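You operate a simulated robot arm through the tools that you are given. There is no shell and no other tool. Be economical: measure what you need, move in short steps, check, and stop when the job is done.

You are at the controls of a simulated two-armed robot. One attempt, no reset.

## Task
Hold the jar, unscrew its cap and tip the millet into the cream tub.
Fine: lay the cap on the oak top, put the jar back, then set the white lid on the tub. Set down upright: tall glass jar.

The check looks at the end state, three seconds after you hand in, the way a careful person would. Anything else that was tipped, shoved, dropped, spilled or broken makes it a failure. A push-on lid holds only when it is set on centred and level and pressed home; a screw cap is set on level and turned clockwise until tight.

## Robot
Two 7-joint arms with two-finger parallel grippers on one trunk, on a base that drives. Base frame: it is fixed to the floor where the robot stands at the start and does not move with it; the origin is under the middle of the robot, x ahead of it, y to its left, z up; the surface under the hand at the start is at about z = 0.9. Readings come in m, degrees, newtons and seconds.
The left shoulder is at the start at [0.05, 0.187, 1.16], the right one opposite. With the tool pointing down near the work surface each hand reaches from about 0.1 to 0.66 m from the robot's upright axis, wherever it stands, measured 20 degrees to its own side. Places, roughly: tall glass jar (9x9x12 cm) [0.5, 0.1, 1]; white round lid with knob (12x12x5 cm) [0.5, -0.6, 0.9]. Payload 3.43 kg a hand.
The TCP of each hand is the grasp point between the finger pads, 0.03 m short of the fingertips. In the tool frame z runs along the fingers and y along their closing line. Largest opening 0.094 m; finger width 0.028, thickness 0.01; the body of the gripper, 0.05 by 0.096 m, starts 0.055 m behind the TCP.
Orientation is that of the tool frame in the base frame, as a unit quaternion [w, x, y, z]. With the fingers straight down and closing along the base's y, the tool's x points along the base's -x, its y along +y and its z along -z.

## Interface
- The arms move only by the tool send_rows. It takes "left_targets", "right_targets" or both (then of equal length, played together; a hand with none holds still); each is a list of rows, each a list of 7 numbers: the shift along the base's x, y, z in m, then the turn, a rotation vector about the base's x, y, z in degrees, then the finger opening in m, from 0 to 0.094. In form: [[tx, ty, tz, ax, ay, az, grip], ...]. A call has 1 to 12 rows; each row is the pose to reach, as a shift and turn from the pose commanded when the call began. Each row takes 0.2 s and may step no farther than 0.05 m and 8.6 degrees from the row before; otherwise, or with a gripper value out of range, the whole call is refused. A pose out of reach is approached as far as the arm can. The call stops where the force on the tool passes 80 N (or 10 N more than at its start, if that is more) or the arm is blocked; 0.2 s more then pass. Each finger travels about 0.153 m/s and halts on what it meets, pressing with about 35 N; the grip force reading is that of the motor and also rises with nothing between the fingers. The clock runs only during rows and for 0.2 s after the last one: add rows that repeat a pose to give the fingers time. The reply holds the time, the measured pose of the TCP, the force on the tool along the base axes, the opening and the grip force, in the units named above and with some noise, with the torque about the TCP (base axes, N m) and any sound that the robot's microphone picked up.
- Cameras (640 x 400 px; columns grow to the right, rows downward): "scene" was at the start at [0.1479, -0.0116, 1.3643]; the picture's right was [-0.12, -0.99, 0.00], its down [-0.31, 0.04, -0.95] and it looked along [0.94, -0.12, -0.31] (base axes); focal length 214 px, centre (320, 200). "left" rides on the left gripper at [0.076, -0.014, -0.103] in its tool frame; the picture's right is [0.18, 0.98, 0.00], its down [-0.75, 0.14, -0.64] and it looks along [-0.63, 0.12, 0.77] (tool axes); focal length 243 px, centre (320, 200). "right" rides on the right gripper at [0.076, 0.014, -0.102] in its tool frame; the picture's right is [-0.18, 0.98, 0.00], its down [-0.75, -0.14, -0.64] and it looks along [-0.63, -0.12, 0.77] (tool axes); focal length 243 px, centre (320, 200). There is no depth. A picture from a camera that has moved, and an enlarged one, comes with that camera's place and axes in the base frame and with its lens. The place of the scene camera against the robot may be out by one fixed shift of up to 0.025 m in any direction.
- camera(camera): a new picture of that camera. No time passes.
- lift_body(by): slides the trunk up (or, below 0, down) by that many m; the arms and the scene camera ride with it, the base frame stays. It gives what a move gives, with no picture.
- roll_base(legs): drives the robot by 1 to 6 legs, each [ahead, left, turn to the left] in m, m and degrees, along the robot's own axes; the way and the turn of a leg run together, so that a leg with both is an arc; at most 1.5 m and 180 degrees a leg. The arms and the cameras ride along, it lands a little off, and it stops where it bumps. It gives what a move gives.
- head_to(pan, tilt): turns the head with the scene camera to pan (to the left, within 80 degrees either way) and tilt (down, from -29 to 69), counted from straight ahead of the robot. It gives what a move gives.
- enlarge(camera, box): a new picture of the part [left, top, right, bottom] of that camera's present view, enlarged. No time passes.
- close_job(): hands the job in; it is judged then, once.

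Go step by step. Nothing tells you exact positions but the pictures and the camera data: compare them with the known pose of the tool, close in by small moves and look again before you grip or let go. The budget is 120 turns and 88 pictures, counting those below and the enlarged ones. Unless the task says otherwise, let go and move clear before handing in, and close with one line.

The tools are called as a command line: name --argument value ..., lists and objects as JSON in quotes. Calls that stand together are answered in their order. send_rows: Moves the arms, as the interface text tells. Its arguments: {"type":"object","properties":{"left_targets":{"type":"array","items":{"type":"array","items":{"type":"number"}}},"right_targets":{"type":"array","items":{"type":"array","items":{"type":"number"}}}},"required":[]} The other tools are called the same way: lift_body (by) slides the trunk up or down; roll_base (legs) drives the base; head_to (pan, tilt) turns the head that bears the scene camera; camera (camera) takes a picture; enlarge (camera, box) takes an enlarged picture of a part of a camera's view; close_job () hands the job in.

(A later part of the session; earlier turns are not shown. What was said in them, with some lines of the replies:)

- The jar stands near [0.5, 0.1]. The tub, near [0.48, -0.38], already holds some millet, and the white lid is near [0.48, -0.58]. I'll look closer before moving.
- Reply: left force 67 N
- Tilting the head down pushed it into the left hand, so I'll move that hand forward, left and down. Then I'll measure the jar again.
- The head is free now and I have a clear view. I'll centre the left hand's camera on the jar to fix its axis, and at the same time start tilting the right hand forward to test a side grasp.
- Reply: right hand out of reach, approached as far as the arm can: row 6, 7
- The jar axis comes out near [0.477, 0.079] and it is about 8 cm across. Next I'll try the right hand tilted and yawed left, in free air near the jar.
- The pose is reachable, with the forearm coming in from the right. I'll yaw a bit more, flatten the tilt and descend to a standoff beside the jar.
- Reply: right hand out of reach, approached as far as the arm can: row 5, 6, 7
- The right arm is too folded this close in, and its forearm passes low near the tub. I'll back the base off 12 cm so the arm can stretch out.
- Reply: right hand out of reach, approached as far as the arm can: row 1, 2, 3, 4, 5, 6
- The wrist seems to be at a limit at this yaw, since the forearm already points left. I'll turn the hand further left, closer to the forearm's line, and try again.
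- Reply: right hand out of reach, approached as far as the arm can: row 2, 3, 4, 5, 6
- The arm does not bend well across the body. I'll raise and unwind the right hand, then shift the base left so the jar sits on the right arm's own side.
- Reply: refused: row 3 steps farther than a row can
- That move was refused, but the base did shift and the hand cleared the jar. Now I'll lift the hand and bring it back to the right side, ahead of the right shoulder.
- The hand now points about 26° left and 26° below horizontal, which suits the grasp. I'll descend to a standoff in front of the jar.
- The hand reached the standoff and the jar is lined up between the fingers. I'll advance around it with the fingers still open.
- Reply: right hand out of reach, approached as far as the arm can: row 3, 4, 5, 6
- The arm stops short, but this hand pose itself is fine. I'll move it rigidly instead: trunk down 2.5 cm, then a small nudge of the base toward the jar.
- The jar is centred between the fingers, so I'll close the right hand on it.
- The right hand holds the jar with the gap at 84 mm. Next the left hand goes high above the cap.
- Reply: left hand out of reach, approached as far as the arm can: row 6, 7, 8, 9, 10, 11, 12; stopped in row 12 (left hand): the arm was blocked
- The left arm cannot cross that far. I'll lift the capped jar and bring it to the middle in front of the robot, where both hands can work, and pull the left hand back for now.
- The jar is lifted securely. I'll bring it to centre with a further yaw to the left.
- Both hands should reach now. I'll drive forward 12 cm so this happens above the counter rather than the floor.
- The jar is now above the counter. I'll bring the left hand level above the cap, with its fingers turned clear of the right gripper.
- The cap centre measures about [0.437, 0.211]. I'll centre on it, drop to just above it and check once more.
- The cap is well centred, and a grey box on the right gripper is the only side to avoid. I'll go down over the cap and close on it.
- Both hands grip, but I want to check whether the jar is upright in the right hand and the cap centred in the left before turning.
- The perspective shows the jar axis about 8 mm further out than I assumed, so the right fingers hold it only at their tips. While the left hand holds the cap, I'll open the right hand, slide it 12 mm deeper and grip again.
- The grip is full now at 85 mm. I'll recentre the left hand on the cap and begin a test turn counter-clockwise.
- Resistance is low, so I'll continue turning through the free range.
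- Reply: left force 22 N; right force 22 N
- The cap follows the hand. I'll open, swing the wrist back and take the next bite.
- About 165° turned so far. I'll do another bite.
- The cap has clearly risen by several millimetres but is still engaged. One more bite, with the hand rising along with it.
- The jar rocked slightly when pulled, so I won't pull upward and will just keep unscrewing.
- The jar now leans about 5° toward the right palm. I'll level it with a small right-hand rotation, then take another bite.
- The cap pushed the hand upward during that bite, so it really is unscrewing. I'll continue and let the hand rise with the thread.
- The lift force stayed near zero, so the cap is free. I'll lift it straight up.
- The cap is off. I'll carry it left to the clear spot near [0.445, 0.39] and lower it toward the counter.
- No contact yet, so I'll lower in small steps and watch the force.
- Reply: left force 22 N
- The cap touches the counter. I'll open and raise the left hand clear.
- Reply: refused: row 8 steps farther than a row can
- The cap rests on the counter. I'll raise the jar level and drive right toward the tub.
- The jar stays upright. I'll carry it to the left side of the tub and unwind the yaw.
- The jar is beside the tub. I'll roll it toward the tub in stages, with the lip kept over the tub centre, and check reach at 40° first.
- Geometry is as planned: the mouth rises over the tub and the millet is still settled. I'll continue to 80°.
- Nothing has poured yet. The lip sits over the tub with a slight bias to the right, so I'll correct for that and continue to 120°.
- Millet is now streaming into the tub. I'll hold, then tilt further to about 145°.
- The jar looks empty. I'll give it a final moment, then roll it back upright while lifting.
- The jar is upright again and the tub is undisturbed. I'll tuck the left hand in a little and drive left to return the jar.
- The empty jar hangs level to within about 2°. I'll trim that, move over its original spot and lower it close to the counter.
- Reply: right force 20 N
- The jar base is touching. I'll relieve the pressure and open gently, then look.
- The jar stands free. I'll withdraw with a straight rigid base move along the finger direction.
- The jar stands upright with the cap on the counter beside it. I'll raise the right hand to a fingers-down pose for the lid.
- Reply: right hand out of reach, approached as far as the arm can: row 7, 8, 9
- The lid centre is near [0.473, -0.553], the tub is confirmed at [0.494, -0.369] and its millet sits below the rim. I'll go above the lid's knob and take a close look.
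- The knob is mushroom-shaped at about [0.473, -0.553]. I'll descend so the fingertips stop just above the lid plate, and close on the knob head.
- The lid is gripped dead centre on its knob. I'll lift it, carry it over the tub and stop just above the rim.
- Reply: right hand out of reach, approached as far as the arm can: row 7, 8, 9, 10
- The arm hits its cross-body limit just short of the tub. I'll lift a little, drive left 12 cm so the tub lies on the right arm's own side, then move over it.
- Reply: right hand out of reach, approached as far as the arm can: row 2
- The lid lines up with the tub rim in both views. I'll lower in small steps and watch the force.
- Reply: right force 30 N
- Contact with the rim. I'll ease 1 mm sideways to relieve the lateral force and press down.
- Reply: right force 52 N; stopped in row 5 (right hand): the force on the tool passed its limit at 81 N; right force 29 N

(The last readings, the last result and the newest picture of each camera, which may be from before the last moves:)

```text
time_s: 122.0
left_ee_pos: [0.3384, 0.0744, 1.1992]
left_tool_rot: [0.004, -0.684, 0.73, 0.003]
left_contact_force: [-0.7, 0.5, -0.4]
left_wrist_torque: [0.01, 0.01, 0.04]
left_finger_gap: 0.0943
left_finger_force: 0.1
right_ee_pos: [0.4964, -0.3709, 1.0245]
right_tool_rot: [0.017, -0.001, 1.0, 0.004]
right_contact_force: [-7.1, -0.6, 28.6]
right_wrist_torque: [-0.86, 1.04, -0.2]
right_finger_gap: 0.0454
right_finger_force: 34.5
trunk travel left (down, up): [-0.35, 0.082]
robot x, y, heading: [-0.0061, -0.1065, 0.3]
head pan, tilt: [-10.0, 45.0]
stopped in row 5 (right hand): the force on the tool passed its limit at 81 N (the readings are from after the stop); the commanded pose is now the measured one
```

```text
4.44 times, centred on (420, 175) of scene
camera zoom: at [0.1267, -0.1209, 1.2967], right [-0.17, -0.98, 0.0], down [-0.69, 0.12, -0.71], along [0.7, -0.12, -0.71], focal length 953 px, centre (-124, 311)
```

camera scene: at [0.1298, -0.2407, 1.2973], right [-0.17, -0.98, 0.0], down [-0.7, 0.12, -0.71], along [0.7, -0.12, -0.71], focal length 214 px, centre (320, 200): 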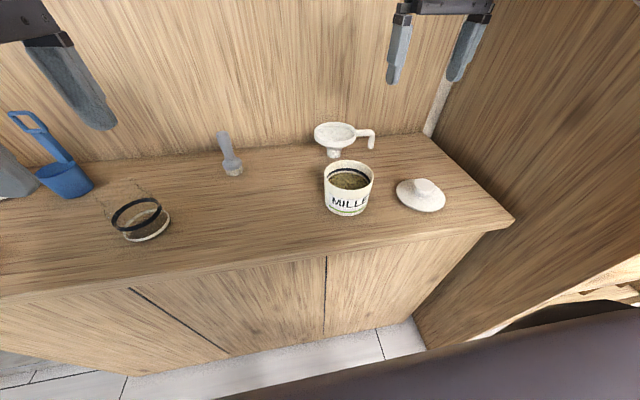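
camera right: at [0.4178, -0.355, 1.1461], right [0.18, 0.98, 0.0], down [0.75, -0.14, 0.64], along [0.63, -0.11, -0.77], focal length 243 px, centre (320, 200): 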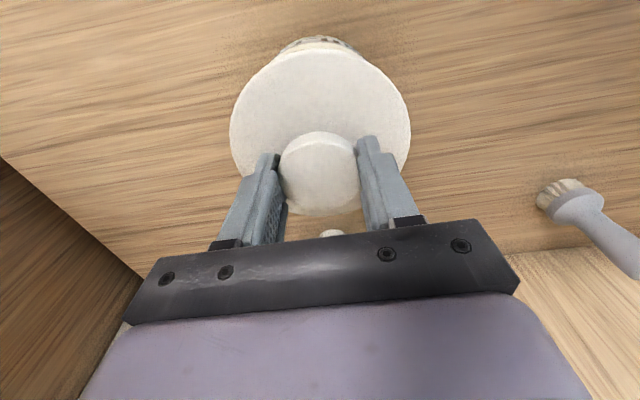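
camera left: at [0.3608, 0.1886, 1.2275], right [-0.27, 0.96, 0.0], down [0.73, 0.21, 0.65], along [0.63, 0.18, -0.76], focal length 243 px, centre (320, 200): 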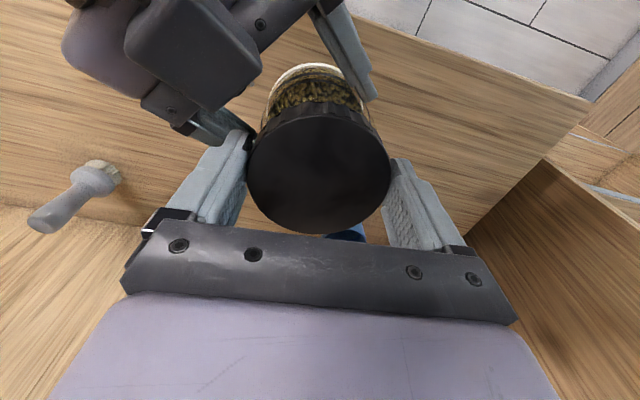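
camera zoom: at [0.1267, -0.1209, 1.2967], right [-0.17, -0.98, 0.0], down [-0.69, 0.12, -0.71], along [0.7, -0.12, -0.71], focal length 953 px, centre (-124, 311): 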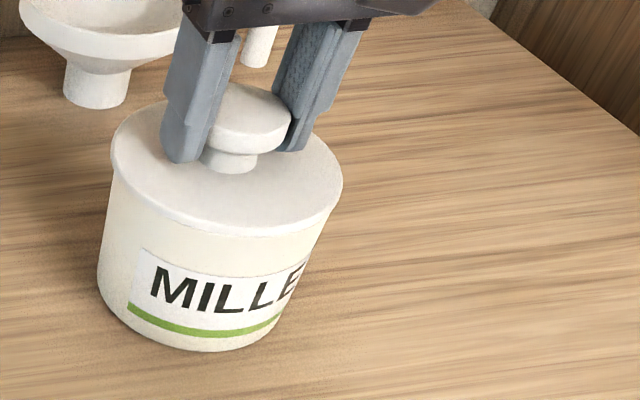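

The lid cocked slightly under the press. I'll release it gently, rise and check how it sits before pressing from the top.

send_rows --right_targets '[[-0.001, 0, 0.002, 0, 1.0, 0, 0.03], [-0.002, 0, 0.003, -0.4, 1.9, 0, 0.03], [-0.002, 0, 0.003, -0.4, 1.9, 0, 0.05], [-0.002, 0, 0.003, -0.4, 1.9, 0, 0.06], [-0.002, 0, 0.003, -0.4, 1.9, 0, 0.07], [-0.002, 0, 0.02, -0.4, 1.9, 0, 0.07], [-0.002, 0, 0.05, -0.4, 1.9, 0, 0.07], [-0.002, 0, 0.08, -0.4, 1.9, 0, 0.07]]'

enlarge --camera "right" --box '[220, 20, 420, 160]'

```text
time_s: 123.8
left_ee_pos: [0.3398, 0.0754, 1.2002]
left_tool_rot: [0.004, -0.684, 0.729, 0.004]
left_contact_force: [-0.5, -0.1, 0.2]
left_wrist_torque: [-0.02, 0.01, 0.0]
left_finger_gap: 0.0941
left_finger_force: 0.1
right_ee_pos: [0.4975, -0.3718, 1.1005]
right_tool_rot: [-0.003, -0.003, 1.0, 0.0]
right_contact_force: [-0.4, 0.3, 0.4]
right_wrist_torque: [-0.02, 0.02, -0.03]
right_finger_gap: 0.0701
right_finger_force: 0.2
trunk travel left (down, up): [-0.35, 0.082]
robot x, y, heading: [-0.0084, -0.1079, 0.3]
head pan, tilt: [-10.0, 45.0]
```

```text
2.86 times, centred on (320, 90) of right
camera zoom: at [0.4206, -0.3568, 1.2023], right [0.18, 0.98, 0.0], down [0.76, -0.14, 0.64], along [0.63, -0.11, -0.77], focal length 693 px, centre (320, 514)
```

zoom: 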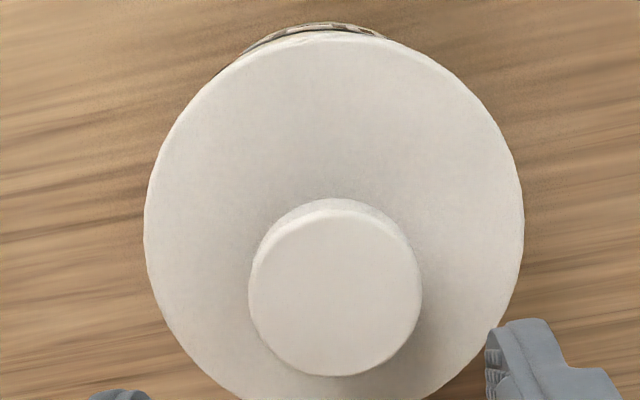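

The lid sits concentric with the tub. I'll close the fingers, centre over the knob and press straight down on it.

send_rows --right_targets '[[-0.005, 0.0043, 0, 0, 0, 0, 0.04], [-0.005, 0.0043, 0, 0, 0, 0, 0.01], [-0.005, 0.0043, 0, 0, 0, 0, 0.0], [-0.005, 0.0043, -0.015, 0, 0, 0, 0.0], [-0.005, 0.0043, -0.03, 0, 0, 0, 0.0], [-0.005, 0.0043, -0.035, 0, 0, 0, 0.0], [-0.005, 0.0043, -0.039, 0, 0, 0, 0.0], [-0.005, 0.0043, -0.042, 0, 0, 0, 0.0], [-0.005, 0.0043, -0.044, 0, 0, 0, 0.0]]'

```text
time_s: 125.8
left_ee_pos: [0.3401, 0.0749, 1.1992]
left_tool_rot: [0.004, -0.684, 0.729, 0.005]
left_contact_force: [-0.4, 0.8, 0.2]
left_wrist_torque: [-0.02, -0.01, -0.05]
left_finger_gap: 0.0937
left_finger_force: 0.1
right_ee_pos: [0.4917, -0.3656, 1.056]
right_tool_rot: [-0.003, -0.003, 1.0, 0.001]
right_contact_force: [-0.1, -1.0, -0.5]
right_wrist_torque: [0.02, -0.02, 0.03]
right_finger_gap: 0.0
right_finger_force: 32.5
trunk travel left (down, up): [-0.35, 0.082]
robot x, y, heading: [-0.0065, -0.1059, 0.2]
head pan, tilt: [-10.0, 45.0]
```

send_rows --right_targets '[[0.0, -0.002, -0.002, 0, 0, 0, 0.0], [0.0, -0.002, -0.004, 0, 0, 0, 0.0], [0.0, -0.002, -0.006, 0, 0, 0, 0.0], [0.0, -0.002, -0.008, 0, 0, 0, 0.0], [0.0, -0.002, -0.01, 0, 0, 0, 0.0], [0.0, -0.002, -0.012, 0, 0, 0, 0.0], [0.0, -0.002, -0.014, 0, 0, 0, 0.0]]'

```text
time_s: 127.5
left_ee_pos: [0.3354, 0.0738, 1.2021]
left_tool_rot: [0.005, -0.684, 0.73, 0.004]
left_contact_force: [1.0, 0.1, -0.8]
left_wrist_torque: [-0.01, -0.03, 0.0]
left_finger_gap: 0.094
left_finger_force: 0.1
right_ee_pos: [0.4915, -0.3697, 1.0501]
right_tool_rot: [0.007, -0.002, 1.0, 0.001]
right_contact_force: [1.2, -10.8, 47.6]
right_wrist_torque: [-0.34, 0.31, 0.13]
right_finger_gap: 0.0002
right_finger_force: 32.9
trunk travel left (down, up): [-0.35, 0.082]
robot x, y, heading: [-0.008, -0.1089, -0.3]
head pan, tilt: [-10.0, 45.0]
```

send_rows --right_targets '[[0.0, 0, -0.002, 0, 0, 0, 0.0], [0.0, 0, -0.004, 0, 0, 0, 0.0], [0.0, 0, -0.006, 0, 0, 0, 0.0], [0.0, 0, -0.008, 0, 0, 0, 0.0], [0.0, 0, -0.01, 0, 0, 0, 0.0]]'

enlarge --camera "scene" --box '[360, 130, 480, 220]'

```text
time_s: 128.5
left_ee_pos: [0.3376, 0.0752, 1.2008]
left_tool_rot: [0.005, -0.683, 0.73, 0.003]
left_contact_force: [-0.4, -0.7, -0.2]
left_wrist_torque: [0.01, 0.02, -0.02]
left_finger_gap: 0.0939
left_finger_force: 0.1
right_ee_pos: [0.4938, -0.3687, 1.0497]
right_tool_rot: [0.014, 0.0, 1.0, 0.004]
right_contact_force: [-10.7, -2.0, 27.8]
right_wrist_torque: [-0.09, 0.7, 0.07]
right_finger_gap: 0.0
right_finger_force: 33.6
trunk travel left (down, up): [-0.35, 0.082]
robot x, y, heading: [-0.0054, -0.1058, 0.1]
head pan, tilt: [-10.0, 45.0]
stopped in row 5 (right hand): the force on the tool passed its limit at 81 N (the readings are from after the stop); the commanded pose is now the measured one
```

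```text
4.44 times, centred on (420, 175) of scene
camera zoom: at [0.1262, -0.1214, 1.2968], right [-0.17, -0.98, 0.0], down [-0.69, 0.12, -0.71], along [0.7, -0.12, -0.7], focal length 953 px, centre (-124, 311)
```

zoom: 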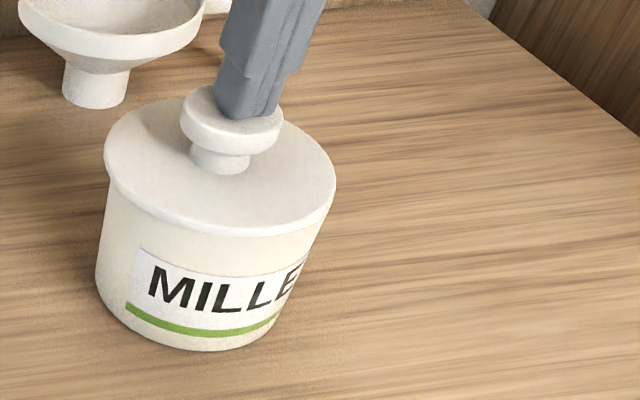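

The press reached 81 N with no further travel, so the lid looks home. I'll raise the hand and inspect it.

send_rows --right_targets '[[0, 0, 0.01, 0, 1.6, 0, 0.0], [0, 0, 0.04, 0, 1.6, 0, 0.0], [0, 0, 0.08, 0, 1.6, 0, 0.0], [0, 0, 0.1, 0, 1.6, 0, 0.0]]'

enlarge --camera "scene" --box '[370, 140, 450, 205]'

enlarge --camera "right" --box '[220, 20, 420, 160]'

```text
time_s: 129.5
left_ee_pos: [0.3401, 0.074, 1.2]
left_tool_rot: [0.004, -0.685, 0.729, 0.006]
left_contact_force: [0.0, -0.3, 0.2]
left_wrist_torque: [-0.01, -0.01, 0.04]
left_finger_gap: 0.0938
left_finger_force: 0.0
right_ee_pos: [0.4953, -0.3692, 1.1473]
right_tool_rot: [-0.003, 0.0, 1.0, 0.003]
right_contact_force: [0.0, 0.1, 0.7]
right_wrist_torque: [-0.01, -0.03, 0.02]
right_finger_gap: 0.0
right_finger_force: 32.9
trunk travel left (down, up): [-0.35, 0.082]
robot x, y, heading: [-0.0081, -0.1083, 0.1]
head pan, tilt: [-10.0, 45.0]
```

```text
6.15 times, centred on (410, 172) of scene
camera zoom: at [0.1294, -0.1221, 1.2973], right [-0.17, -0.98, 0.0], down [-0.7, 0.12, -0.71], along [0.7, -0.12, -0.71], focal length 1320 px, centre (-234, 369)
```

zoom: 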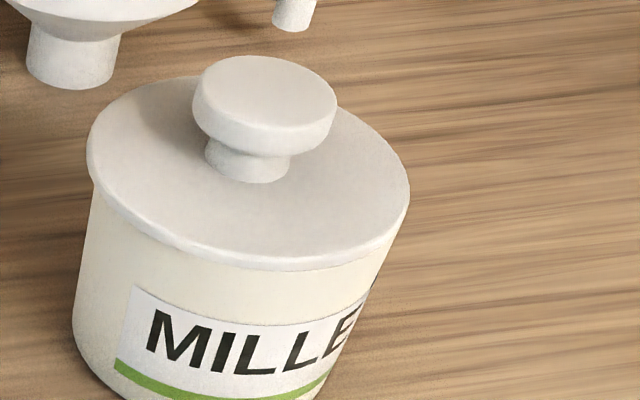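

```text
2.86 times, centred on (320, 90) of right
camera zoom: at [0.4198, -0.3552, 1.2483], right [0.18, 0.98, 0.0], down [0.76, -0.14, 0.64], along [0.63, -0.11, -0.77], focal length 693 px, centre (320, 514)
```

zoom: 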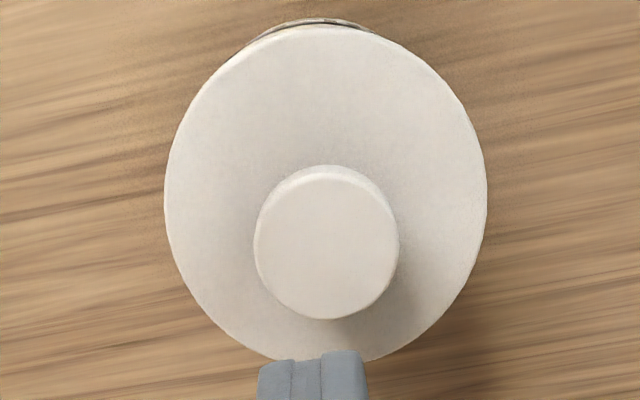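

The lid sits flush, level and concentric on the tub. The jar stands upright in its place, the cap lies on the oak top and both hands are clear.

close_job

```text
The job is handed in.
```

I've handed the job in. The millet is in the cream tub, the tall glass jar stands upright at its original spot, and the black cap lies on the oak top. The white lid is pressed on: I pushed to 81 N until it stopped moving, and it looks level and centred.
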